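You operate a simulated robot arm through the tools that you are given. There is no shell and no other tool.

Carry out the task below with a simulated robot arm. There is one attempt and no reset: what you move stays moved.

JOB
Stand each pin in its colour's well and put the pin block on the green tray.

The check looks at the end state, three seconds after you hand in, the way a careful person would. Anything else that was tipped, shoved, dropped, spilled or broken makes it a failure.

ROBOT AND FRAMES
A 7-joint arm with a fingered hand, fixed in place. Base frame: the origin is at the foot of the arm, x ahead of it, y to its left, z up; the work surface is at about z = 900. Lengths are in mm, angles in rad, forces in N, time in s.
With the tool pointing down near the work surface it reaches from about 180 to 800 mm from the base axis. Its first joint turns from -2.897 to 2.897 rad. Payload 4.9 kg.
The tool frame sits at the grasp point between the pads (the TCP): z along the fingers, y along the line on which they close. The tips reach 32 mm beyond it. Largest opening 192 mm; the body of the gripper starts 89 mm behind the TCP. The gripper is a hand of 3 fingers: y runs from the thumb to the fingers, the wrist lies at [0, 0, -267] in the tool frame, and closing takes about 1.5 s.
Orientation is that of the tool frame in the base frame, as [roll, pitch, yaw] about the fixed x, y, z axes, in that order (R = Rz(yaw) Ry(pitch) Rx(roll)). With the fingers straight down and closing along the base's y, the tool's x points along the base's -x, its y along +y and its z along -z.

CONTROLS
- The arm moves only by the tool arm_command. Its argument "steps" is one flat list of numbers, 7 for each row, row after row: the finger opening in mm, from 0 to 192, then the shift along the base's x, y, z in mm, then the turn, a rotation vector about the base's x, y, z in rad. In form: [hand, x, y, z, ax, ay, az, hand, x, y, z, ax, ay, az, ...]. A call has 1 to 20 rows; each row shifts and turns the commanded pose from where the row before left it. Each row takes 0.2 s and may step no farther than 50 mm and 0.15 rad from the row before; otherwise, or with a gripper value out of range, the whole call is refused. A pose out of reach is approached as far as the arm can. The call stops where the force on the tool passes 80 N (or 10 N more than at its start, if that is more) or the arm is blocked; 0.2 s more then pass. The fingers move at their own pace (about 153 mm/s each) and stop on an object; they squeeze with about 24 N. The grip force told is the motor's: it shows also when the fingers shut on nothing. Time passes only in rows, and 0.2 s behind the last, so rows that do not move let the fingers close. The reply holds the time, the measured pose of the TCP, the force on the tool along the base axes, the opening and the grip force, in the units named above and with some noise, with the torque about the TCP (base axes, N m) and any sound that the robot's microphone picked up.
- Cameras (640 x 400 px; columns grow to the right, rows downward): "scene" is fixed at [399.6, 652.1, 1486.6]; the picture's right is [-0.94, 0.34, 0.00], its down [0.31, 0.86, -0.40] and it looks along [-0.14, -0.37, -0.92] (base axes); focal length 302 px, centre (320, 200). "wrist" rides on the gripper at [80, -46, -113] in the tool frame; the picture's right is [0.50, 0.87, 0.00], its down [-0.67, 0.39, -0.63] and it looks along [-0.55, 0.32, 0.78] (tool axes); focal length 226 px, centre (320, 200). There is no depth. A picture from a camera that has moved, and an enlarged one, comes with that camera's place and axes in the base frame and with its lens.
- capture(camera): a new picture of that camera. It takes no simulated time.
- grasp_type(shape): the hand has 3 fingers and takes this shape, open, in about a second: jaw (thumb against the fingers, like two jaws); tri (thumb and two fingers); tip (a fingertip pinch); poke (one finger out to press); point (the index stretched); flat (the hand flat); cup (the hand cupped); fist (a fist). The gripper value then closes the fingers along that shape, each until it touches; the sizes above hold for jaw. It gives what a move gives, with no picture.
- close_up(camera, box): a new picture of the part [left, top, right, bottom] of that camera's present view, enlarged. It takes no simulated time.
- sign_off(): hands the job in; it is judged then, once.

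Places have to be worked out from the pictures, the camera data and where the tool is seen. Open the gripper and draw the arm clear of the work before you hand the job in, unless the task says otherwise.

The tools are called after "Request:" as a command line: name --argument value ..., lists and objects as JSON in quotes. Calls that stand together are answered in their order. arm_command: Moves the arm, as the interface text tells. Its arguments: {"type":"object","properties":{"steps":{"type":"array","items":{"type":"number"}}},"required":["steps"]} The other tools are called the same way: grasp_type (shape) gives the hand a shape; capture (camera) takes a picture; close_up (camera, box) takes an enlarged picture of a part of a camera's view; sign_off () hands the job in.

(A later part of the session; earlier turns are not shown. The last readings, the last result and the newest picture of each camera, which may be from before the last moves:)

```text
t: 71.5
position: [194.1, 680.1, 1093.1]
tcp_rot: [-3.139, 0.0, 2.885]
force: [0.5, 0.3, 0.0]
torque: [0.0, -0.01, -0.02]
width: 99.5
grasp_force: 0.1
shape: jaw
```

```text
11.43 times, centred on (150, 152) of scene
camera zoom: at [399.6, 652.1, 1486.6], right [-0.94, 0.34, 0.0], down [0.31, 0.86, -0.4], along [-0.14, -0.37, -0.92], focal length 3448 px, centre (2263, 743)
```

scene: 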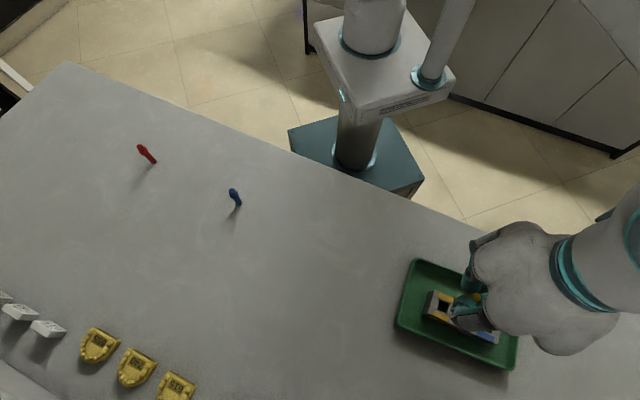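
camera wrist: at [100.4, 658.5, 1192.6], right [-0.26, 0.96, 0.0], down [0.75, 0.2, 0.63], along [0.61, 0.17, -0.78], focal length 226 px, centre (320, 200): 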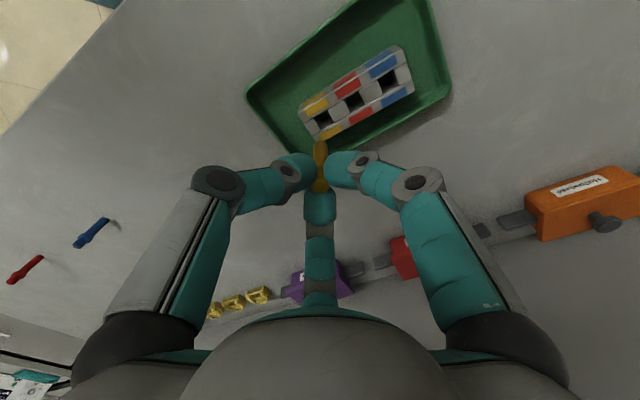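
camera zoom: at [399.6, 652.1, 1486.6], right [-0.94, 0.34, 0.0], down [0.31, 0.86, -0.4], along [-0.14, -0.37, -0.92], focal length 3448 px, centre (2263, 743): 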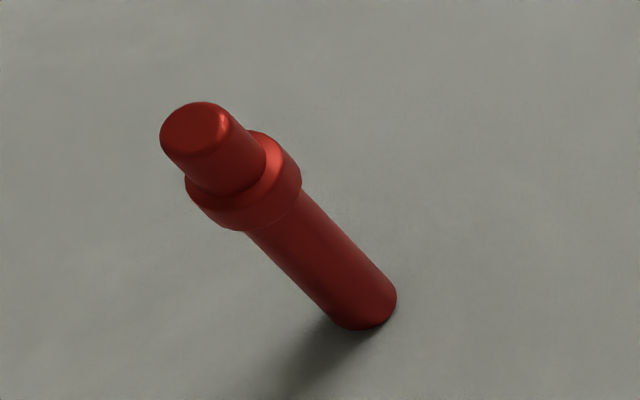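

Each pin foot is flat with a slight chamfer. I zoom in hard on the yellow pin in its well to judge how far it leans.

Request:
close_up --camera "scene" --box '[430, 290, 466, 318]'

Request:
close_up --camera "wrist" --box '[305, 85, 355, 130]'

```text
14.29 times, centred on (448, 304) of scene
camera zoom: at [399.6, 652.1, 1486.6], right [-0.94, 0.34, 0.0], down [0.31, 0.86, -0.4], along [-0.14, -0.37, -0.92], focal length 4310 px, centre (-1509, -1286)
```

zoom: 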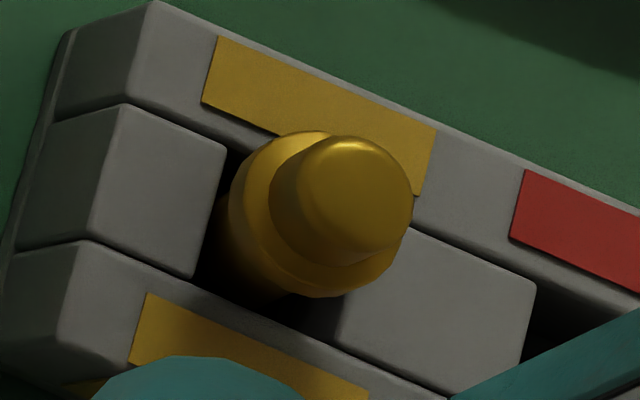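

```text
8.89 times, centred on (330, 108) of wrist
camera zoom: at [105.2, 656.2, 1205.7], right [-0.26, 0.96, 0.0], down [0.75, 0.2, 0.63], along [0.61, 0.17, -0.78], focal length 2009 px, centre (231, 1022)
```

zoom: 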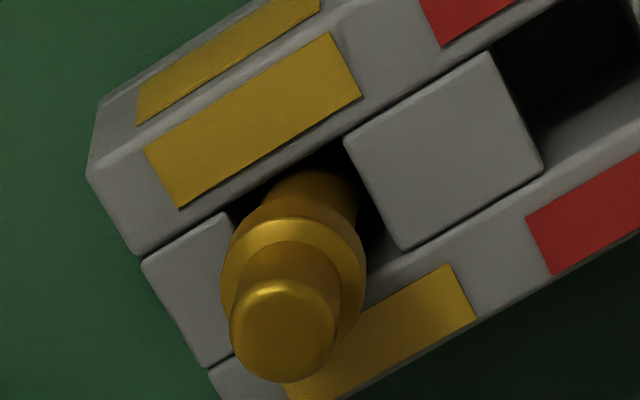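

The yellow pin is fully down in its well (the collar ring height confirms this) and leans only about 6–7° within the well's play, which is a stable standing state. I move on to the red pin and will unload the axial force before releasing this time.

Request:
arm_command --steps '[120, 10, -11, 0, 0, 0, 0, 160, 20, -22, 0, 0, 0, 0, 192, 25, -28, 0, 0, 0, 0, 192, 25, -28, 0, 0, 0, 0, 192, 25, -28, 0, 0, 0, 0, 192, 25, -28, 0, 0, 0, 0, 192, 25, -28, 0, 0, 0, 0, 192, 25, -28, 0, 0, 0, 0, 192, 25, -28, 0, 0, 0, 0, 192, 25, -28, 0, 0, 0, 0, 192, 25, -28, 0, 0, 0, 0, 192, 25, -28, 0, 0, 0, 0, 192, 25, -28, 0, 0, 0, 0, 192, 25, -28, 0, 0, 0, 0, 192, 25, -28, 0, 0, 0, 0, 192, 25, -28, 0, 0, 0, 0, 192, 25, -28, -10, 0, 0, 0, 192, 18, -18, -10, 0, 0, 0, 192, 10, -10, -10, 0, 0, 0, 192, 0, 0, 0, 0, 0, 0]'

Request:
capture --camera "wrist"

Request:
close_up --camera "scene" --box '[400, 255, 528, 335]'

```text
t: 75.7
position: [626.5, 199.1, 1061.1]
tcp_rot: [-3.141, 0.0, 2.886]
force: [-1.0, -0.3, 0.0]
torque: [-0.01, 0.01, -0.02]
width: 192.0
grasp_force: 0.0
shape: jaw
```

```text
taken
camera wrist: at [537.2, 175.2, 1174.2], right [-0.26, 0.96, 0.0], down [0.75, 0.2, 0.63], along [0.61, 0.17, -0.78], focal length 226 px, centre (320, 200)
```

wrist: 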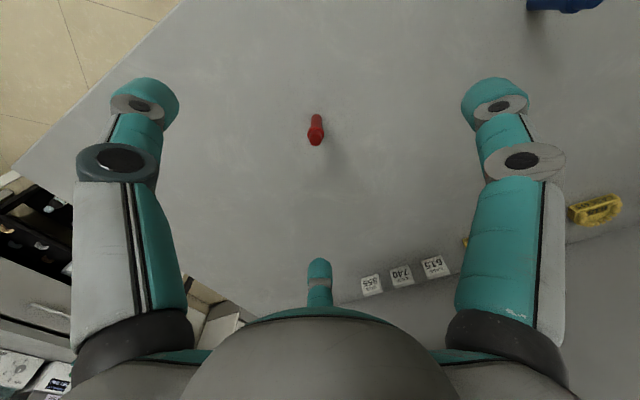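

```text
5.00 times, centred on (464, 295) of scene
camera zoom: at [399.6, 652.1, 1486.6], right [-0.94, 0.34, 0.0], down [0.31, 0.86, -0.4], along [-0.14, -0.37, -0.92], focal length 1508 px, centre (-400, -275)
```

zoom: 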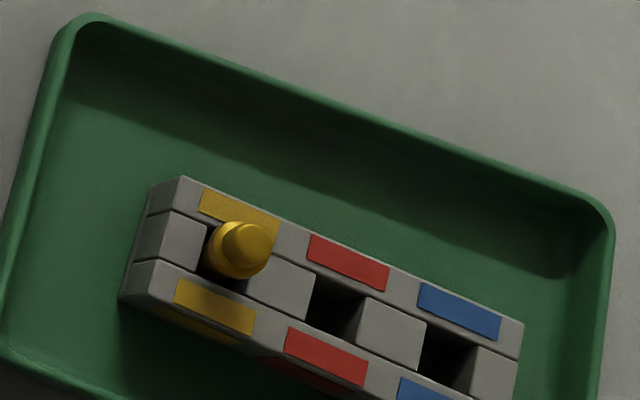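

The yellow pin stands in its well undisturbed. I zoom in on the red pin below the hand.

Request:
close_up --camera "wrist" --box '[280, 95, 360, 155]'

```text
6.67 times, centred on (320, 125) of wrist
camera zoom: at [537.2, 175.2, 1174.2], right [-0.26, 0.96, 0.0], down [0.75, 0.2, 0.63], along [0.61, 0.17, -0.78], focal length 1507 px, centre (320, 700)
```

zoom: 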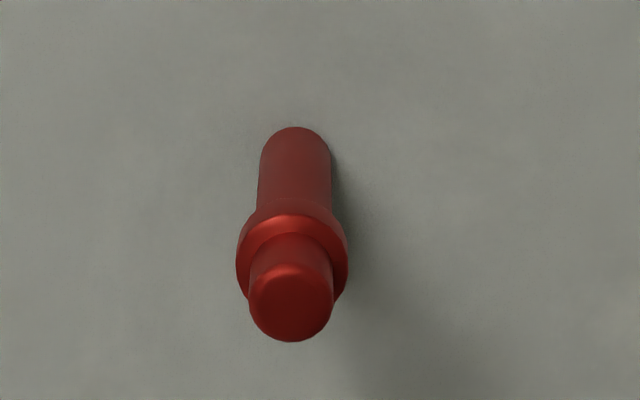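

The red pin stands at (632, 196.7) with its top at z≈961. I shift over it and lower to just above, fingers at 80 mm.

Request:
arm_command --steps '[120, 2.9, -1.4, -12, 0, 0, 0, 80, 2.8, -1.3, -14, 0, 0, 0, 80, 0, 0, -14, 0, 0, 0, 80, 0, 0, -8, 0, 0, 0, 80, 0, 0, 0, 0, 0, 0]'

Request:
close_up --camera "wrist" --box '[248, 110, 392, 200]'

```text
t: 76.9
position: [633.7, 195.5, 1015.5]
tcp_rot: [-3.141, -0.001, 2.885]
force: [-0.3, 0.3, 0.9]
torque: [-0.02, -0.01, 0.0]
width: 80.4
grasp_force: 0.1
shape: jaw
```

```text
4.44 times, centred on (320, 155) of wrist
camera zoom: at [544.1, 171.7, 1126.9], right [-0.26, 0.96, 0.0], down [0.75, 0.2, 0.63], along [0.61, 0.17, -0.78], focal length 1005 px, centre (320, 400)
```

zoom: 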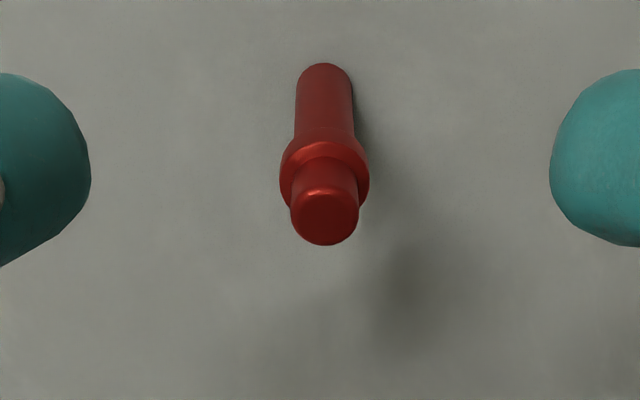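

The pin is within about 1.3 mm of the axis. I correct by (-1.0,+0.9), descend to the same grip height as before, narrow to 30 mm and check.

Request:
arm_command --steps '[80, -1.0, 0.9, -12, 0, 0, 0, 70, 0, 0, -12, 0, 0, 0, 60, 0, 0, -9, 0, 0, 0, 50, 0, 0, -4.5, 0, 0, 0, 40, 0, 0, 0, 0, 0, 0, 30, 0, 0, 0, 0, 0, 0, 30, 0, 0, 0, 0, 0, 0]'

Request:
close_up --camera "wrist" --box '[248, 130, 392, 220]'

```text
t: 78.5
position: [631.7, 197.4, 977.3]
tcp_rot: [3.141, -0.001, 2.885]
force: [0.8, 0.7, -0.4]
torque: [0.0, 0.0, 0.01]
width: 30.4
grasp_force: 0.0
shape: jaw
```

```text
4.44 times, centred on (320, 175) of wrist
camera zoom: at [542.8, 173.3, 1089.5], right [-0.26, 0.96, 0.0], down [0.75, 0.2, 0.63], along [0.61, 0.17, -0.78], focal length 1005 px, centre (320, 311)
```

zoom: 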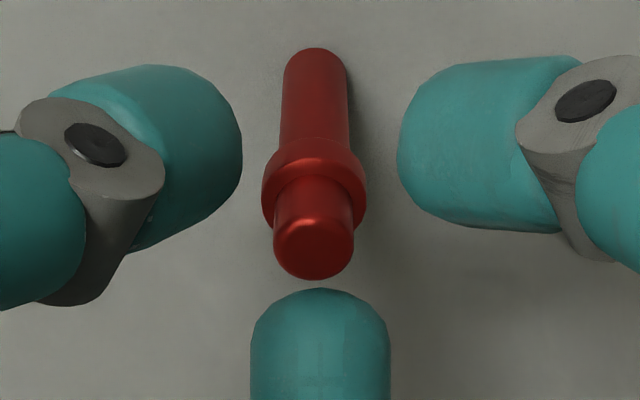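

The pin is about 0.9 mm left of the axis. I nudge it and close fully.

Request:
arm_command --steps '[30, 0.2, -0.8, 0, 0, 0, 0, 24, 0, 0, 0, 0, 0, 0, 18, 0, 0, 0, 0, 0, 0, 14, 0, 0, 0, 0, 0, 0, 10, 0, 0, 0, 0, 0, 0, 5, 0, 0, 0, 0, 0, 0, 0, 0, 0, 0, 0, 0, 0, 0, 0, 0, 0, 0, 0, 0]'

Request:
close_up --camera "wrist" --box '[248, 130, 392, 220]'

```text
t: 80.3
position: [630.2, 196.4, 977.3]
tcp_rot: [3.141, 0.0, 2.885]
force: [-0.9, -0.1, 0.5]
torque: [0.03, 0.0, 0.01]
width: 8.6
grasp_force: 23.7
shape: jaw
```

```text
4.44 times, centred on (320, 175) of wrist
camera zoom: at [542.9, 172.9, 1089.7], right [-0.26, 0.96, 0.0], down [0.75, 0.2, 0.63], along [0.61, 0.17, -0.78], focal length 1005 px, centre (320, 311)
```

zoom: 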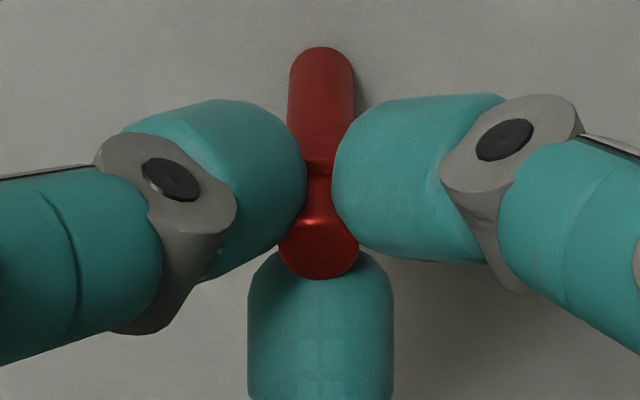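

The red pin is held upright at a width of 8.6. I lift it and carry it toward the block.

Request:
arm_command --steps '[0, 0, 0, 5, 0, 0, 0, 0, 0, 0, 12, 0, 0, 0, 0, 0, 0, 20, 0, 0, 0, 0, 0, 0, 22, 0, 0, 0, 0, 0, 0, 24, 0, 0, 0, 0, 0, 0, 20, 0, 0, 0, 0, -12, 13, 2, 0, 0, 0, 0, -22, 24, 0, 0, 0, 0, 0, -25, 27, 0, 0, 0, 0, 0, -25, 27, 0, 0, 0, 0, 0, -25, 27, 0, 0, 0, 0, 0, -25, 27, 0, 0, 0, 0, 0, -25, 27, 0, 0, 0, 0, 0, -25, 27, 0, 0, 0, 0, 0, -25, 27, 0, 0, 0, 0, 0, -25, 27, 0, 0, 0, 0, 0, -25, 27, 0, 0, 0, 0, 0, -25, 27, 0, 0, 0, 0, 0, -25, 27, 0, 0, 0, 0, 0, -25, 27, 0, 0, 0, 0]'

Request:
arm_command --steps '[0, -25, 28, 0, 0, 0, 0, 0, -25, 28, 0, 0, 0, 0, 0, -25, 28, 0, 0, 0, 0, 0, -25, 28, 0, 0, 0, 0, 0, -20, 24, 0, 0, 0, 0, 0, -10, 12, 0, 0, 0, 0, 0, -3, 5, 0, 0, 0, 0, 0, 0, 0, 0, 0, 0, 0]'

Request:
capture --camera "wrist"

Request:
close_up --camera "wrist" --box '[248, 90, 392, 180]'

```text
t: 84.5
position: [297.6, 556.5, 1083.3]
tcp_rot: [-3.141, 0.0, 2.883]
force: [0.6, -0.2, -0.2]
torque: [0.04, -0.02, -0.02]
width: 8.8
grasp_force: 23.5
shape: jaw
```

```text
t: 86.3
position: [163.3, 709.9, 1081.9]
tcp_rot: [-3.14, 0.0, 2.884]
force: [-0.2, 0.8, -0.7]
torque: [0.0, 0.0, 0.01]
width: 8.9
grasp_force: 24.0
shape: jaw
```

```text
taken
camera wrist: at [74.8, 686.8, 1194.9], right [-0.26, 0.96, 0.0], down [0.75, 0.2, 0.63], along [0.61, 0.17, -0.78], focal length 226 px, centre (320, 200)
```

wrist: 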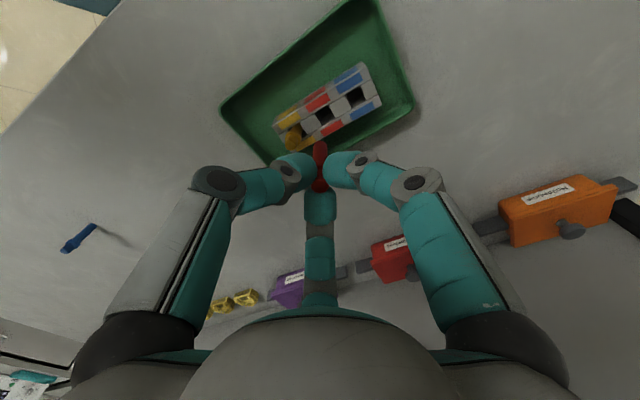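

```text
4.44 times, centred on (320, 135) of wrist
camera zoom: at [74.8, 686.8, 1194.9], right [-0.26, 0.96, 0.0], down [0.75, 0.2, 0.63], along [0.61, 0.17, -0.78], focal length 1005 px, centre (320, 489)
```

zoom: 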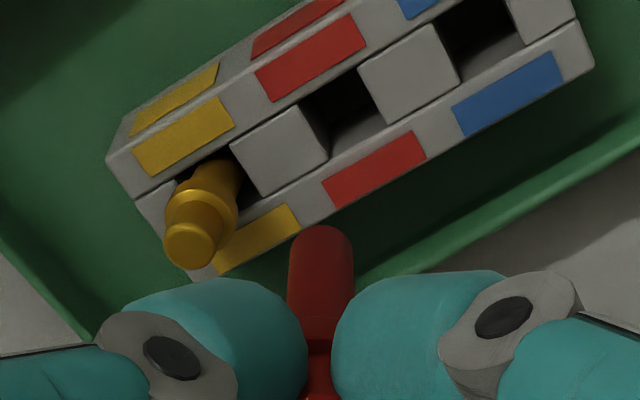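

The red well is at about (157.3, 715.0). I move over it by (-6.6,+4.0), keeping the leaning yellow pin in the gap between thumb and finger, and lower to about 7 mm above the block.

Request:
arm_command --steps '[0, -3.3, 2, 0, 0, 0, 0, 0, -3.3, 2, 0, 0, 0, 0, 0, 0, 0, -15, 0, 0, 0, 0, 0, 0, -15, 0, 0, 0, 0, 0, 0, -15, 0, 0, 0, 0, 0, 0, -10, 0, 0, 0, 0, 0, 0, -5, 0, 0, 0, 0, 0, 0, 0, 0, 0, 0]'

Request:
close_up --camera "wrist" --box '[248, 100, 392, 190]'

```text
t: 88.1
position: [156.6, 714.5, 1021.7]
tcp_rot: [-3.141, 0.0, 2.884]
force: [0.0, 0.1, -0.4]
torque: [0.01, 0.02, 0.0]
width: 8.9
grasp_force: 23.8
shape: jaw
```

```text
4.44 times, centred on (320, 145) of wrist
camera zoom: at [68.2, 690.3, 1134.7], right [-0.26, 0.96, 0.0], down [0.75, 0.2, 0.63], along [0.61, 0.17, -0.78], focal length 1005 px, centre (320, 444)
```

zoom: 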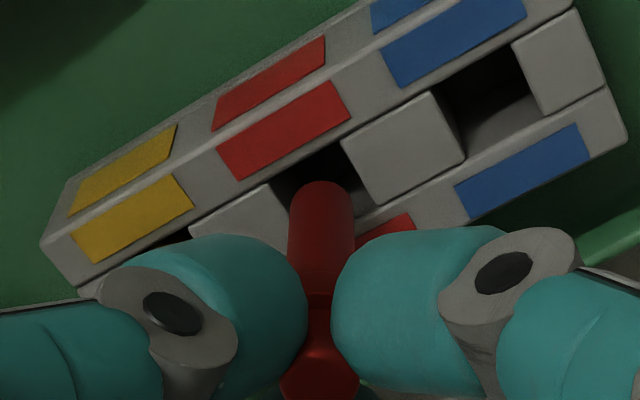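

The red well centre is about 1 mm off the pin axis. I correct by (+0.7,+0.8) and lower 4.5 mm, then recheck.

Request:
arm_command --steps '[0, 0.7, 0.8, -1.5, 0, 0, 0, 0, 0, 0, -1.5, 0, 0, 0, 0, 0, 0, -1.5, 0, 0, 0, 0, 0, 0, 0, 0, 0, 0]'

Request:
close_up --camera "wrist" --box '[248, 100, 392, 190]'

```text
t: 89.1
position: [157.5, 715.7, 1018.5]
tcp_rot: [-3.14, 0.0, 2.887]
force: [0.5, 1.3, -0.6]
torque: [0.0, -0.02, 0.01]
width: 9.0
grasp_force: 23.4
shape: jaw
```

```text
4.44 times, centred on (320, 145) of wrist
camera zoom: at [69.4, 691.0, 1130.7], right [-0.26, 0.96, 0.0], down [0.75, 0.2, 0.63], along [0.61, 0.17, -0.78], focal length 1005 px, centre (320, 444)
```

zoom: 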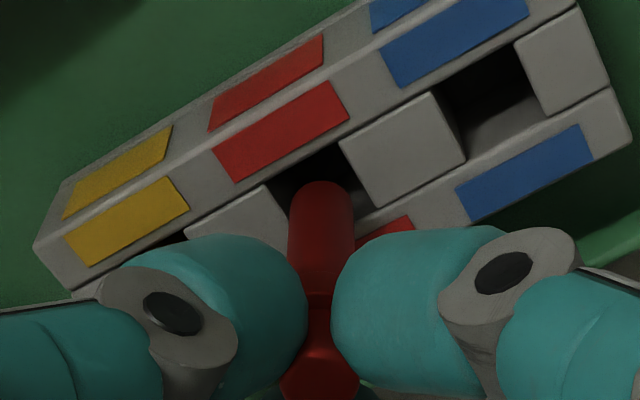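

The well is aligned within about 0.6 mm. I insert slowly in small steps.

Request:
arm_command --steps '[0, 0, 0, -2, 0, 0, 0, 0, 0, 0, -2, 0, 0, 0, 0, 0, 0, -2, 0, 0, 0, 0, 0, 0, -2, 0, 0, 0, 0, 0, 0, 0, 0, 0, 0]'

Request:
close_up --camera "wrist" --box '[248, 100, 392, 190]'

Request:
arm_command --steps '[0, 0, 0, -2, 0, 0, 0, 0, 0, 0, -2, 0, 0, 0, 0, 0, 0, -2, 0, 0, 0, 0, 0, 0, -2, 0, 0, 0, 0, 0, 0, 0, 0, 0, 0]'

```text
t: 90.3
position: [158.1, 716.2, 1010.3]
tcp_rot: [-3.141, -0.001, 2.883]
force: [0.4, 0.3, 0.7]
torque: [0.0, 0.0, -0.01]
width: 8.9
grasp_force: 24.2
shape: jaw
```

```text
4.44 times, centred on (320, 145) of wrist
camera zoom: at [69.5, 691.6, 1122.4], right [-0.26, 0.96, 0.0], down [0.75, 0.2, 0.63], along [0.61, 0.17, -0.78], focal length 1005 px, centre (320, 444)
```

zoom: 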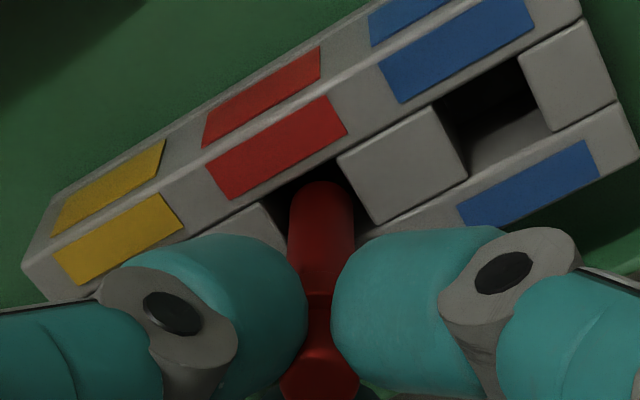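

```text
t: 91.5
position: [157.6, 715.6, 1002.1]
tcp_rot: [3.141, 0.0, 2.884]
force: [0.7, -0.2, -0.5]
torque: [0.01, 0.0, 0.02]
width: 8.8
grasp_force: 23.9
shape: jaw
```

The red pin is inside its well with no contact force. I continue to about 3 mm above the expected bottom.

Request:
arm_command --steps '[0, 0, 0, -2, 0, 0, 0, 0, 0, 0, -2, 0, 0, 0, 0, 0, 0, -2, 0, 0, 0, 0, 0, 0, -2, 0, 0, 0, 0, 0, 0, -2, 0, 0, 0, 0, 0, 0, -2, 0, 0, 0, 0, 0, 0, 0, 0, 0, 0]'

Request:
close_up --camera "wrist" --box '[248, 110, 392, 200]'

Request:
arm_command --steps '[0, 0, 0, -1, 0, 0, 0, 0, 0, 0, -1, 0, 0, 0, 0, 0, 0, 0, 0, 0, 0]'

Request:
arm_command --steps '[0, 0, 0, -1, 0, 0, 0, 0, 0, 0, 0, 0, 0, 0]'

```text
t: 93.1
position: [158.0, 715.0, 990.9]
tcp_rot: [3.14, 0.0, 2.885]
force: [0.1, 0.3, -1.0]
torque: [0.03, -0.01, 0.01]
width: 8.6
grasp_force: 24.1
shape: jaw
```

```text
4.44 times, centred on (320, 155) of wrist
camera zoom: at [69.9, 691.3, 1102.2], right [-0.26, 0.96, 0.0], down [0.75, 0.2, 0.63], along [0.61, 0.17, -0.78], focal length 1005 px, centre (320, 400)
```

zoom: 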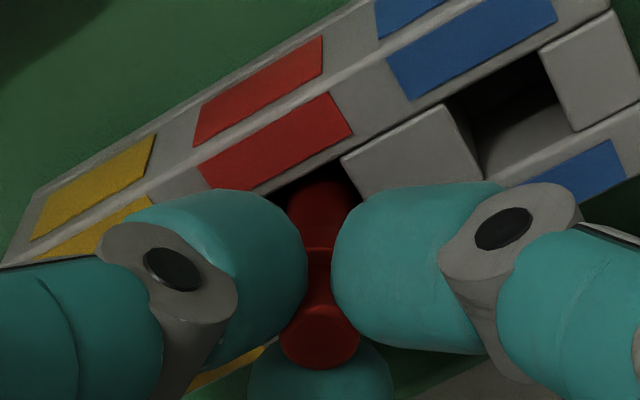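

```text
t: 93.9
position: [158.0, 715.7, 987.6]
tcp_rot: [3.141, 0.0, 2.886]
force: [0.4, -1.1, -0.2]
torque: [0.04, -0.02, 0.0]
width: 8.7
grasp_force: 23.7
shape: jaw
```

```text
t: 94.5
position: [157.5, 715.3, 987.3]
tcp_rot: [3.14, 0.001, 2.885]
force: [0.3, 0.5, 0.4]
torque: [0.04, 0.02, 0.02]
width: 8.7
grasp_force: 23.7
shape: jaw
```

The pin is about 1–2 mm above the well floor. I approach in 0.6 mm steps to a light touch.

Request:
arm_command --steps '[0, 0, 0, -0.6, 0, 0, 0, 0, 0, 0, 0, 0, 0, 0]'

Request:
arm_command --steps '[0, 0, 0, -0.6, 0, 0, 0, 0, 0, 0, 0, 0, 0, 0]'

```text
t: 95.1
position: [158.2, 715.9, 986.1]
tcp_rot: [-3.141, 0.001, 2.884]
force: [0.5, -0.5, 2.9]
torque: [0.0, 0.0, -0.03]
width: 8.7
grasp_force: 24.3
shape: jaw
```

```text
t: 95.7
position: [159.1, 715.5, 986.4]
tcp_rot: [3.14, 0.001, 2.885]
force: [0.4, -0.2, 6.4]
torque: [0.01, 0.01, 0.02]
width: 8.8
grasp_force: 24.3
shape: jaw
```

There is a light contact of 6 N. I unload it by about 0.8 mm and then open very gradually.

Request:
arm_command --steps '[0, 0, 0, 0.8, 0, 0, 0, 0, 0, 0, 0, 0, 0, 0, 4, 0, 0, 0, 0, 0, 0, 6, 0, 0, 0, 0, 0, 0, 7, 0, 0, 0, 0, 0, 0, 8, 0, 0, 0, 0, 0, 0, 9, 0, 0, 0, 0, 0, 0, 10, 0, 0, 0, 0, 0, 0, 11, 0, 0, 0, 0, 0, 0, 12, 0, 0, 0, 0, 0, 0, 13, 0, 0, 0, 0, 0, 0, 14, 0, 0, 0, 0, 0, 0, 14, 0, 0, 0, 0, 0, 0]'

Request:
close_up --camera "wrist" --box '[248, 120, 392, 210]'

```text
t: 98.5
position: [159.2, 715.8, 985.5]
tcp_rot: [-3.141, 0.0, 2.885]
force: [0.6, -0.5, -0.3]
torque: [0.01, 0.01, -0.01]
width: 13.0
grasp_force: 0.1
shape: jaw
```

```text
4.44 times, centred on (320, 165) of wrist
camera zoom: at [69.8, 692.0, 1098.7], right [-0.26, 0.96, 0.0], down [0.75, 0.2, 0.63], along [0.61, 0.17, -0.78], focal length 1005 px, centre (320, 356)
```

zoom: 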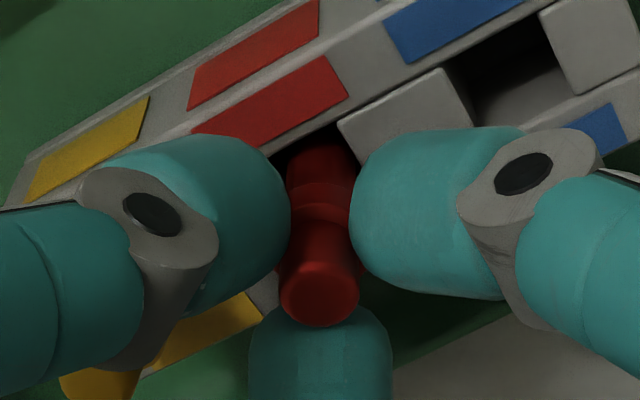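

The red pin is free between the fingertips and upright. I open further slowly and check again.

Request:
arm_command --steps '[15, 0, 0, 0, 0, 0, 0, 16, 0, 0, 0, 0, 0, 0, 18, 0, 0, 0, 0, 0, 0, 20, 0, 0, 0, 0, 0, 0, 24, 0, 0, 0, 0, 0, 0, 28, 0, 0, 0, 0, 0, 0, 32, 0, 0, 0, 0, 0, 0, 36, 0, 0, 0, 0, 0, 0, 36, 0, 0, 0, 0, 0, 0]'

Request:
capture --camera "wrist"

Request:
close_up --camera "wrist" --box '[248, 120, 392, 210]'

```text
t: 100.5
position: [158.9, 716.0, 986.4]
tcp_rot: [-3.141, 0.001, 2.884]
force: [-0.6, 0.1, 0.0]
torque: [0.01, 0.0, 0.01]
width: 35.8
grasp_force: 0.1
shape: jaw
```

```text
taken
camera wrist: at [69.8, 692.1, 1098.9], right [-0.26, 0.96, 0.0], down [0.75, 0.2, 0.63], along [0.61, 0.17, -0.78], focal length 226 px, centre (320, 200)
```

wrist: 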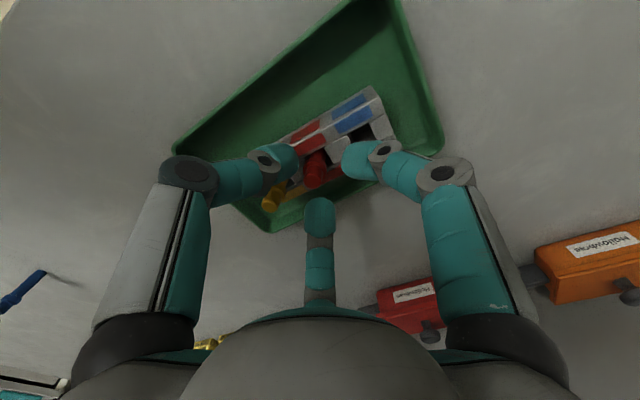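

```text
4.44 times, centred on (320, 165) of wrist
camera zoom: at [69.8, 692.1, 1098.9], right [-0.26, 0.96, 0.0], down [0.75, 0.2, 0.63], along [0.61, 0.17, -0.78], focal length 1005 px, centre (320, 356)
```

zoom: 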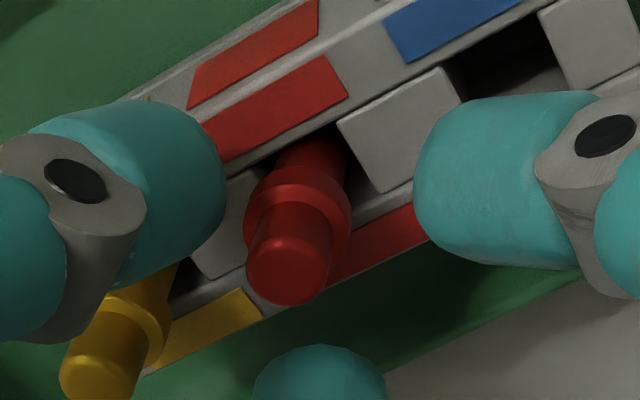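

The red pin is seated in its well and leans into the well corner like the yellow one, so this is natural play. I rise straight up, check both pins, then fetch the blue one.

Request:
arm_command --steps '[36, 0, 0, 5, 0, 0, 0, 36, 0, 0, 10, 0, 0, 0, 40, 0, 0, 15, 0, 0, 0, 50, 0, 0, 20, 0, 0, 0, 60, 0, 0, 25, 0, 0, 0, 80, 0, 0, 25, 0, 0, 0, 100, 0, 0, 0, 0, 0, 0]'

Request:
close_up --camera "wrist" --box '[240, 60, 400, 160]'

Request:
close_up --camera "scene" --box '[400, 255, 528, 335]'

```text
t: 102.1
position: [157.7, 715.8, 1086.3]
tcp_rot: [-3.141, -0.002, 2.885]
force: [0.5, -0.4, 0.5]
torque: [0.0, -0.01, 0.04]
width: 99.4
grasp_force: 0.1
shape: jaw
```

```text
4.00 times, centred on (320, 110) of wrist
camera zoom: at [69.5, 691.7, 1199.1], right [-0.26, 0.96, 0.0], down [0.75, 0.2, 0.63], along [0.61, 0.17, -0.78], focal length 904 px, centre (320, 560)
```

zoom: 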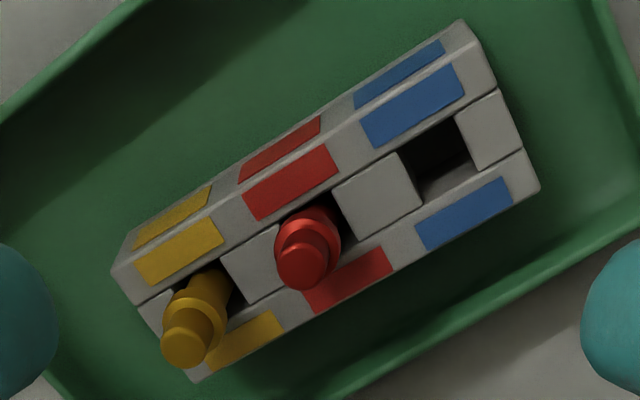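

```text
5.00 times, centred on (464, 295) of scene
camera zoom: at [399.6, 652.1, 1486.6], right [-0.94, 0.34, 0.0], down [0.31, 0.86, -0.4], along [-0.14, -0.37, -0.92], focal length 1508 px, centre (-400, -275)
```

zoom: 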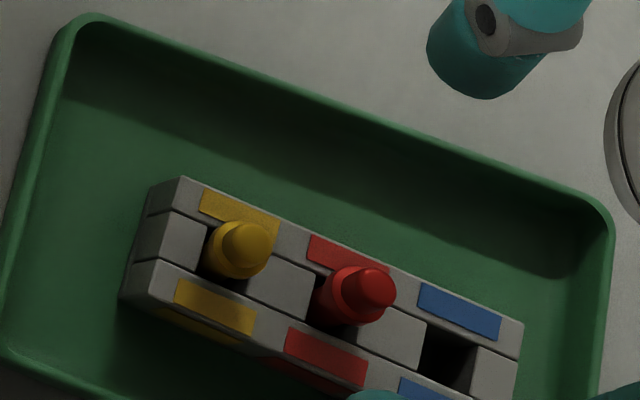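

Both pins stand in their wells. The blue well is at about (130.8, 742.1). I go to the blue pin near (475, 362).

Request:
arm_command --steps '[120, 10, -11, 0, 0, 0, 0, 160, 20, -23, 0, 0, 0, 0, 192, 24, -27, 0, 0, 0, 0, 192, 24, -27, 0, 0, 0, 0, 192, 24, -27, 0, 0, 0, 0, 192, 24, -27, 0, 0, 0, 0, 192, 24, -27, 0, 0, 0, 0, 192, 24, -27, 0, 0, 0, 0, 192, 24, -27, 0, 0, 0, 0, 192, 24, -27, 0, 0, 0, 0, 192, 24, -27, 0, 0, 0, 0, 192, 24, -27, 0, 0, 0, 0, 192, 22, -25, -10, 0, 0, 0, 192, 14, -16, -10, 0, 0, 0, 192, 8, -8, -6, 0, 0, 0, 192, 0, 0, 0, 0, 0, 0]'

Request:
capture --camera "wrist"

Request:
close_up --camera "wrist" --box '[280, 95, 360, 155]'

```text
t: 105.5
position: [473.3, 362.7, 1059.7]
tcp_rot: [3.142, 0.0, 2.885]
force: [-0.4, 0.5, 0.5]
torque: [0.02, -0.01, -0.01]
width: 192.2
grasp_force: 0.0
shape: jaw
```

```text
taken
camera wrist: at [384.9, 338.9, 1173.5], right [-0.26, 0.96, 0.0], down [0.75, 0.2, 0.63], along [0.61, 0.17, -0.78], focal length 226 px, centre (320, 200)
```

wrist: 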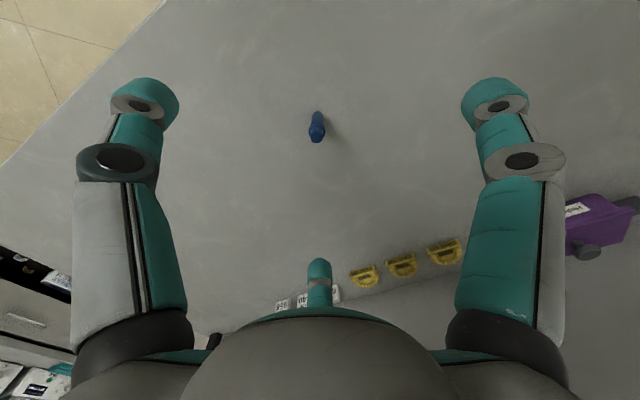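

```text
6.67 times, centred on (320, 125) of wrist
camera zoom: at [384.9, 338.9, 1173.5], right [-0.26, 0.96, 0.0], down [0.75, 0.2, 0.63], along [0.61, 0.17, -0.78], focal length 1507 px, centre (320, 700)
```

zoom: 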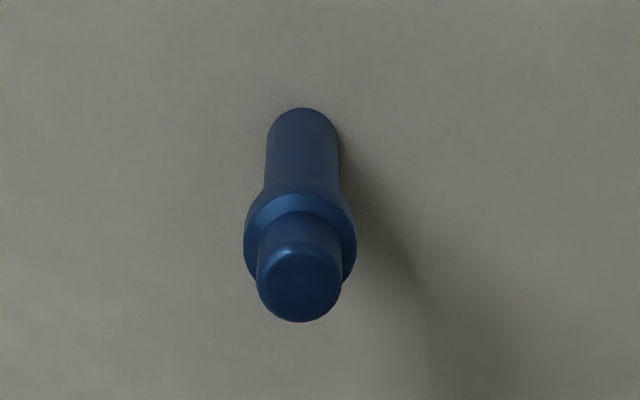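

The blue pin is at (476.1, 360.6). I shift by (+2.2,-2.5) and lower to just above it.

Request:
arm_command --steps '[120, 1.1, -1.3, -12, 0, 0, 0, 80, 1.1, -1.2, -14, 0, 0, 0, 80, 0, 0, -14, 0, 0, 0, 80, 0, 0, -8, 0, 0, 0, 80, 0, 0, 0, 0, 0, 0]'

Request:
close_up --camera "wrist" --box '[248, 110, 392, 200]'

```text
t: 106.7
position: [473.6, 358.2, 1013.1]
tcp_rot: [-3.14, -0.001, 2.885]
force: [-0.4, 0.4, 0.8]
torque: [-0.02, 0.01, -0.03]
width: 80.3
grasp_force: 0.1
shape: jaw
```

```text
4.44 times, centred on (320, 155) of wrist
camera zoom: at [386.4, 335.4, 1125.0], right [-0.26, 0.96, 0.0], down [0.75, 0.2, 0.63], along [0.61, 0.17, -0.78], focal length 1005 px, centre (320, 400)
```

zoom: 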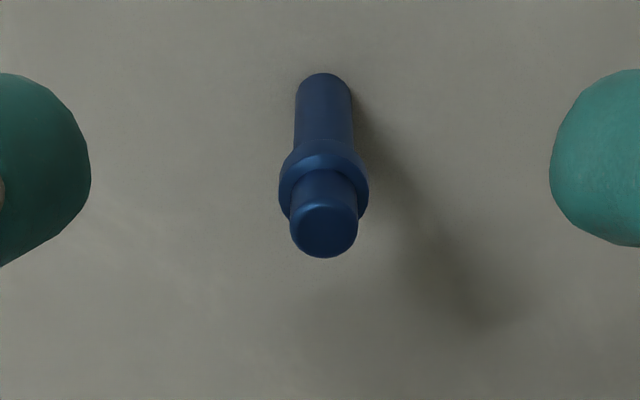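

The pin is within about 1.3 mm. I correct by (+0.7,+1.1), descend to grip height, and narrow the fingers.

Request:
arm_command --steps '[80, 0.7, 1.1, -12, 0, 0, 0, 70, 0, 0, -11, 0, 0, 0, 60, 0, 0, -8, 0, 0, 0, 50, 0, 0, -4.5, 0, 0, 0, 40, 0, 0, 0, 0, 0, 0, 30, 0, 0, 0, 0, 0, 0, 30, 0, 0, 0, 0, 0, 0]'

Request:
close_up --camera "wrist" --box '[248, 130, 392, 220]'

```text
t: 108.3
position: [476.0, 360.9, 976.6]
tcp_rot: [-3.141, -0.002, 2.885]
force: [0.0, -0.3, 0.7]
torque: [0.0, 0.01, 0.02]
width: 30.1
grasp_force: 0.0
shape: jaw
```

```text
4.44 times, centred on (320, 175) of wrist
camera zoom: at [386.4, 336.9, 1089.3], right [-0.26, 0.96, 0.0], down [0.75, 0.2, 0.63], along [0.61, 0.17, -0.78], focal length 1005 px, centre (320, 311)
```

zoom: 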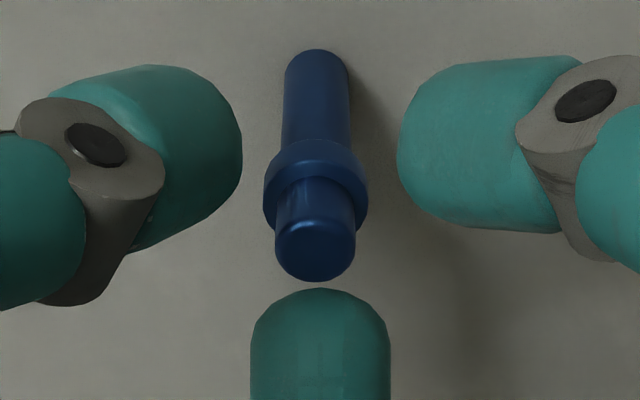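

I make a small nudge to centre it and then close fully.

Request:
arm_command --steps '[30, 0.8, -0.5, 0, 0, 0, 0, 24, 0, 0, 0, 0, 0, 0, 18, 0, 0, 0, 0, 0, 0, 14, 0, 0, 0, 0, 0, 0, 10, 0, 0, 0, 0, 0, 0, 5, 0, 0, 0, 0, 0, 0, 0, 0, 0, 0, 0, 0, 0, 0, 0, 0, 0, 0, 0, 0]'

Request:
close_up --camera "wrist" --box '[248, 130, 392, 220]'

```text
t: 110.1
position: [477.6, 360.4, 977.2]
tcp_rot: [-3.142, -0.001, 2.885]
force: [0.3, -0.2, 0.5]
torque: [0.03, 0.03, -0.01]
width: 8.9
grasp_force: 23.9
shape: jaw
```

```text
4.44 times, centred on (320, 175) of wrist
camera zoom: at [387.4, 336.6, 1089.4], right [-0.26, 0.96, 0.0], down [0.75, 0.2, 0.63], along [0.61, 0.17, -0.78], focal length 1005 px, centre (320, 311)
```

zoom: 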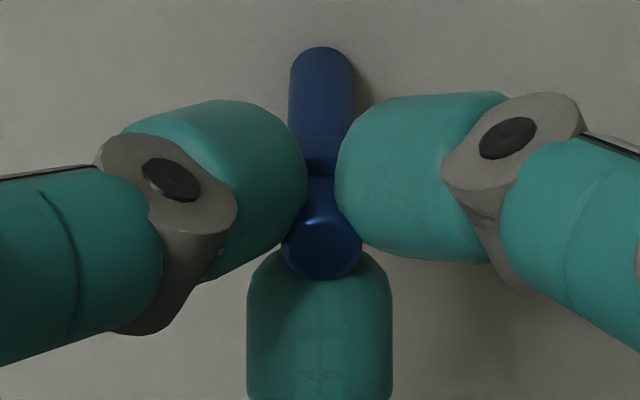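

The blue pin is gripped upright. I lift it higher this time, because the path passes over the two seated pins, and carry it toward the blue well.

Request:
arm_command --steps '[0, 0, 0, 5, 0, 0, 0, 0, 0, 0, 12, 0, 0, 0, 0, 0, 0, 20, 0, 0, 0, 0, 0, 0, 24, 0, 0, 0, 0, 0, 0, 24, 0, 0, 0, 0, 0, 0, 20, 0, 0, 0, 0, -10, 11, 10, 0, 0, 0, 0, -22, 24, 0, 0, 0, 0, 0, -25, 28, 0, 0, 0, 0, 0, -25, 28, 0, 0, 0, 0, 0, -25, 28, 0, 0, 0, 0, 0, -25, 28, 0, 0, 0, 0, 0, -25, 28, 0, 0, 0, 0, 0, -25, 28, 0, 0, 0, 0, 0, -25, 28, 0, 0, 0, 0, 0, -25, 28, 0, 0, 0, 0]'

Request:
arm_command --steps '[0, -25, 28, 0, 0, 0, 0, 0, -25, 28, 0, 0, 0, 0, 0, -25, 27, 0, 0, 0, 0, 0, -18, 20, 0, 0, 0, 0, 0, -10, 10, 0, 0, 0, 0, 0, -6, 6, 0, 0, 0, 0, 0, 0, 0, 0, 0, 0, 0]'

Request:
capture --camera "wrist"

Request:
close_up --camera "wrist" --box '[248, 90, 392, 180]'

```text
t: 113.5
position: [243.1, 621.0, 1088.3]
tcp_rot: [3.141, 0.0, 2.887]
force: [0.2, -0.5, -0.6]
torque: [0.05, 0.01, -0.06]
width: 8.8
grasp_force: 24.0
shape: jaw
```

```text
t: 115.1
position: [141.3, 732.8, 1093.0]
tcp_rot: [3.14, 0.001, 2.886]
force: [-0.4, 0.6, -1.0]
torque: [0.02, 0.02, 0.01]
width: 8.8
grasp_force: 23.9
shape: jaw
out of reach, approached as far as the arm can: row 6
```

```text
taken
camera wrist: at [52.7, 708.8, 1204.8], right [-0.26, 0.96, 0.0], down [0.75, 0.2, 0.63], along [0.61, 0.17, -0.78], focal length 226 px, centre (320, 200)
```

wrist: 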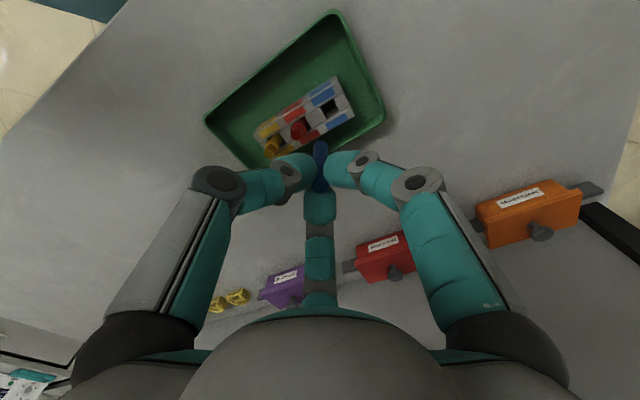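

```text
4.44 times, centred on (320, 135) of wrist
camera zoom: at [52.7, 708.8, 1204.8], right [-0.26, 0.96, 0.0], down [0.75, 0.2, 0.63], along [0.61, 0.17, -0.78], focal length 1005 px, centre (320, 489)
```

zoom: 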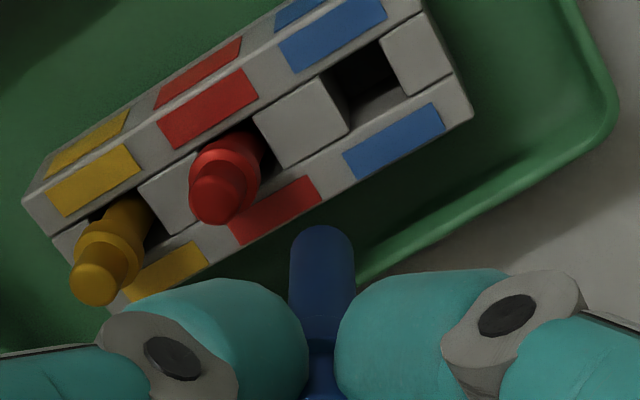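

The arm hit its reach limit at this height, with the TCP at (141.8, 733.0), while the blue well is at radius ~754. Lower down the reach is larger, so I descend toward 1030, where the fingertips still clear the red pin's top, and check where the arm goes.

Request:
arm_command --steps '[0, 0, 0, -15, 0, 0, 0, 0, 0, 0, -15, 0, 0, 0, 0, 0, 0, -15, 0, 0, 0, 0, 0, 0, -12, 0, 0, 0, 0, 0, 0, 0, 0, 0, 0]'

Request:
close_up --camera "wrist" --box '[248, 90, 392, 180]'

```text
t: 116.3
position: [140.8, 731.4, 1034.5]
tcp_rot: [-3.141, -0.001, 2.886]
force: [0.0, -0.3, -0.8]
torque: [0.0, -0.01, 0.0]
width: 8.7
grasp_force: 23.4
shape: jaw
```

```text
4.44 times, centred on (320, 135) of wrist
camera zoom: at [52.5, 708.5, 1147.8], right [-0.26, 0.96, 0.0], down [0.75, 0.2, 0.63], along [0.61, 0.17, -0.78], focal length 1005 px, centre (320, 489)
```

zoom: 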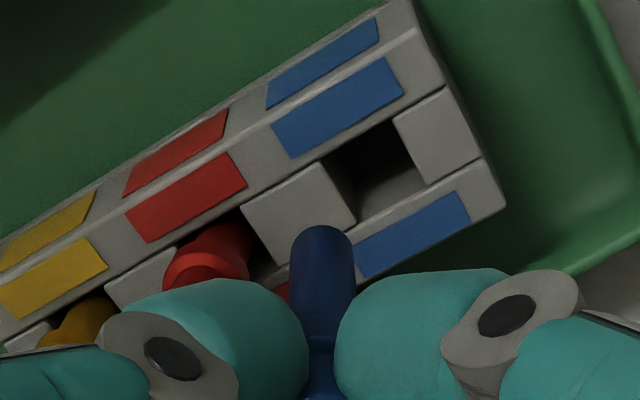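

The arm tracks fine lower down. The blue well is at (130.4, 741.9), about (-11.3,+9.2) away. I move there in small steps while descending to about 1022.

Request:
arm_command --steps '[0, 0, 0, -6, 0, 0, 0, 0, -3, 2.5, -3, 0, 0, 0, 0, -3, 2.4, -2, 0, 0, 0, 0, -3, 2.3, -1, 0, 0, 0, 0, -2.3, 2, 0, 0, 0, 0, 0, 0, 0, 0, 0, 0, 0]'

Request:
close_up --camera "wrist" --box '[248, 100, 392, 190]'

```text
t: 117.7
position: [129.1, 740.7, 1023.5]
tcp_rot: [3.141, 0.0, 2.883]
force: [-0.2, -0.2, -1.4]
torque: [0.02, 0.0, 0.0]
width: 9.0
grasp_force: 24.0
shape: jaw
```

```text
4.44 times, centred on (320, 145) of wrist
camera zoom: at [41.1, 717.0, 1135.9], right [-0.26, 0.96, 0.0], down [0.75, 0.2, 0.63], along [0.61, 0.17, -0.78], focal length 1005 px, centre (320, 444)
```

zoom: 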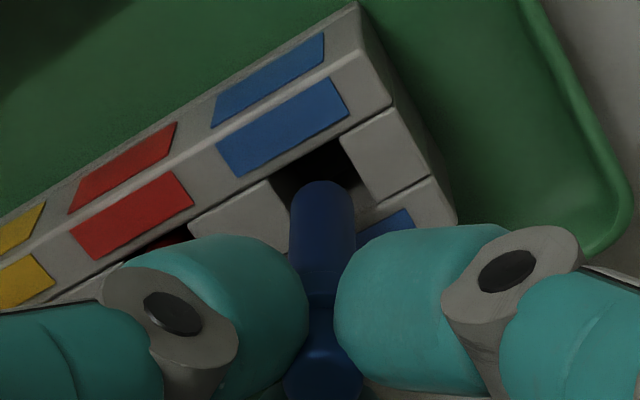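

The arm reached it. The well centre is about (+0.8,+0.8) mm from the pin axis, so I correct and lower to about 2 mm above the block.

Request:
arm_command --steps '[0, 0.8, 0.8, -2, 0, 0, 0, 0, 0, 0, -2, 0, 0, 0, 0, 0, 0, -1.5, 0, 0, 0, 0, 0, 0, 0, 0, 0, 0]'

Request:
close_up --camera "wrist" --box '[248, 100, 392, 190]'

```text
t: 118.7
position: [130.8, 742.9, 1017.0]
tcp_rot: [3.14, -0.001, 2.886]
force: [0.2, 0.0, 0.9]
torque: [-0.03, 0.02, 0.02]
width: 9.0
grasp_force: 23.6
shape: jaw
```

```text
4.44 times, centred on (320, 145) of wrist
camera zoom: at [41.6, 718.2, 1129.9], right [-0.26, 0.96, 0.0], down [0.75, 0.2, 0.63], along [0.61, 0.17, -0.78], focal length 1005 px, centre (320, 444)
```

zoom: 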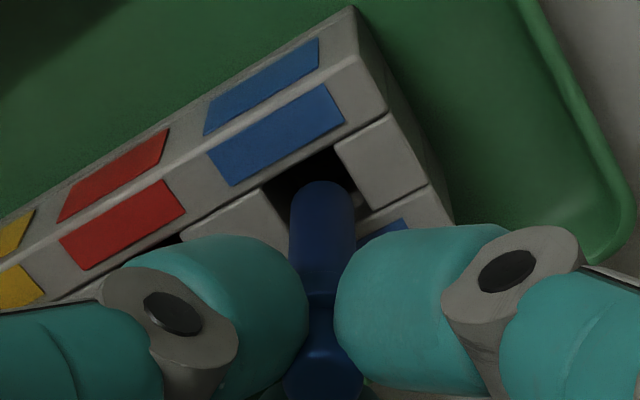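

The alignment is within about 0.9 mm and the well gives about 2.4 mm of play. I insert slowly with a tiny correction.

Request:
arm_command --steps '[0, 0.1, -0.5, -2, 0, 0, 0, 0, 0, 0, -2, 0, 0, 0, 0, 0, 0, -2, 0, 0, 0, 0, 0, 0, -2, 0, 0, 0, 0, 0, 0, 0, 0, 0, 0]'

Request:
close_up --camera "wrist" --box '[248, 100, 392, 190]'

Request:
arm_command --steps '[0, 0, 0, -2, 0, 0, 0, 0, 0, 0, -2, 0, 0, 0, 0, 0, 0, -2, 0, 0, 0, 0, 0, 0, -2, 0, 0, 0, 0, 0, 0, 0, 0, 0, 0]'

```text
t: 119.9
position: [131.6, 741.8, 1010.2]
tcp_rot: [3.141, -0.001, 2.885]
force: [1.0, 0.0, -0.3]
torque: [0.01, 0.01, 0.0]
width: 9.0
grasp_force: 23.5
shape: jaw
```

```text
4.44 times, centred on (320, 145) of wrist
camera zoom: at [42.4, 717.3, 1122.5], right [-0.26, 0.96, 0.0], down [0.75, 0.2, 0.63], along [0.61, 0.17, -0.78], focal length 1005 px, centre (320, 444)
```

zoom: 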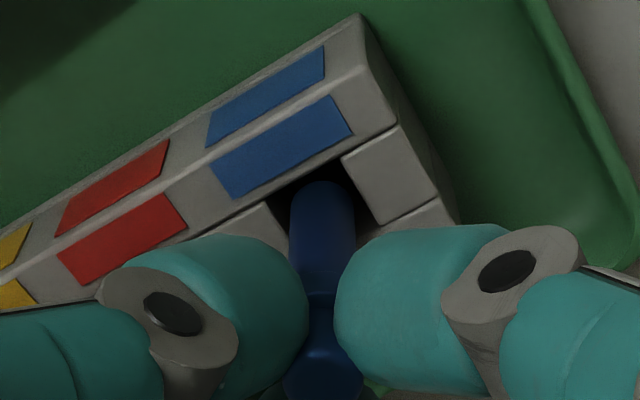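

```text
t: 121.1
position: [131.6, 739.8, 1002.5]
tcp_rot: [-3.14, 0.0, 2.884]
force: [-0.2, 0.0, -0.2]
torque: [-0.01, 0.0, 0.0]
width: 8.8
grasp_force: 24.2
shape: jaw
```

It is entering cleanly. I continue to about 3 mm above the floor, then use fine steps.

Request:
arm_command --steps '[0, 0, 0, -2, 0, 0, 0, 0, 0, 0, -2, 0, 0, 0, 0, 0, 0, -2, 0, 0, 0, 0, 0, 0, -2, 0, 0, 0, 0, 0, 0, -2, 0, 0, 0, 0, 0, 0, -2, 0, 0, 0, 0, 0, 0, 0, 0, 0, 0]'

Request:
close_up --camera "wrist" --box '[248, 110, 392, 200]'

Request:
arm_command --steps '[0, 0, 0, -1, 0, 0, 0, 0, 0, 0, -1, 0, 0, 0, 0, 0, 0, 0, 0, 0, 0]'

Request:
arm_command --steps '[0, 0, 0, -0.8, 0, 0, 0, 0, 0, 0, 0, 0, 0, 0]'

```text
t: 122.7
position: [129.7, 741.3, 989.1]
tcp_rot: [-3.141, 0.001, 2.885]
force: [0.0, 0.1, -0.9]
torque: [0.01, -0.03, -0.01]
width: 8.9
grasp_force: 23.8
shape: jaw
```

```text
4.44 times, centred on (320, 155) of wrist
camera zoom: at [42.4, 717.7, 1101.8], right [-0.26, 0.96, 0.0], down [0.75, 0.2, 0.63], along [0.61, 0.17, -0.78], focal length 1005 px, centre (320, 400)
```

zoom: 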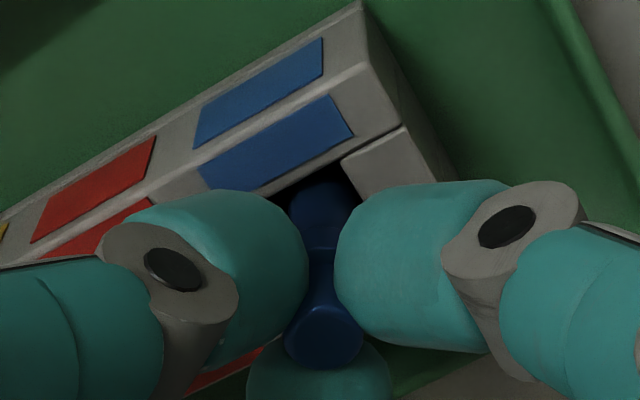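

```text
t: 123.5
position: [129.5, 740.8, 987.1]
tcp_rot: [-3.14, -0.001, 2.886]
force: [0.2, 1.0, -0.5]
torque: [0.01, -0.01, 0.03]
width: 8.7
grasp_force: 23.8
shape: jaw
```

```text
t: 124.1
position: [131.4, 742.1, 986.6]
tcp_rot: [3.141, -0.001, 2.884]
force: [0.2, 0.3, 0.4]
torque: [-0.02, 0.02, 0.04]
width: 8.9
grasp_force: 23.9
shape: jaw
```

I am almost at the floor, so I use 0.6 mm steps to a light touch.

Request:
arm_command --steps '[0, 0, 0, -0.6, 0, 0, 0, 0, 0, 0, 0, 0, 0, 0]'

Request:
arm_command --steps '[0, 0, 0, -0.6, 0, 0, 0, 0, 0, 0, 0, 0, 0, 0]'

```text
t: 124.7
position: [131.1, 741.9, 985.5]
tcp_rot: [-3.14, -0.001, 2.885]
force: [0.8, 0.1, 3.8]
torque: [0.02, 0.0, -0.01]
width: 8.9
grasp_force: 23.6
shape: jaw
```

```text
t: 125.3
position: [131.0, 741.0, 987.0]
tcp_rot: [3.141, 0.0, 2.885]
force: [0.0, -0.7, 3.5]
torque: [-0.02, 0.07, -0.02]
width: 8.7
grasp_force: 24.0
shape: jaw
```

There is a light contact of about 3.5 N. I unload slightly and release very gradually.

Request:
arm_command --steps '[0, 0, 0, 0.5, 0, 0, 0, 0, 0, 0, 0, 0, 0, 0, 4, 0, 0, 0, 0, 0, 0, 6, 0, 0, 0, 0, 0, 0, 7, 0, 0, 0, 0, 0, 0, 8, 0, 0, 0, 0, 0, 0, 9, 0, 0, 0, 0, 0, 0, 10, 0, 0, 0, 0, 0, 0, 11, 0, 0, 0, 0, 0, 0, 12, 0, 0, 0, 0, 0, 0, 13, 0, 0, 0, 0, 0, 0, 14, 0, 0, 0, 0, 0, 0, 15, 0, 0, 0, 0, 0, 0, 16, 0, 0, 0, 0, 0, 0, 18, 0, 0, 0, 0, 0, 0, 18, 0, 0, 0, 0, 0, 0]'

Request:
close_up --camera "wrist" --box '[248, 120, 392, 210]'

```text
t: 128.7
position: [131.9, 742.9, 985.8]
tcp_rot: [-3.141, 0.001, 2.883]
force: [-0.2, 0.5, -0.2]
torque: [0.01, 0.0, -0.01]
width: 17.8
grasp_force: 0.0
shape: jaw
```

```text
4.44 times, centred on (320, 165) of wrist
camera zoom: at [42.9, 717.9, 1098.9], right [-0.26, 0.96, 0.0], down [0.75, 0.2, 0.63], along [0.61, 0.17, -0.78], focal length 1005 px, centre (320, 356)
```

zoom: 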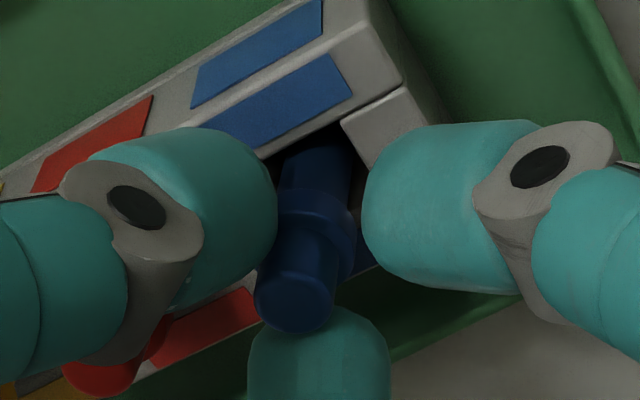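

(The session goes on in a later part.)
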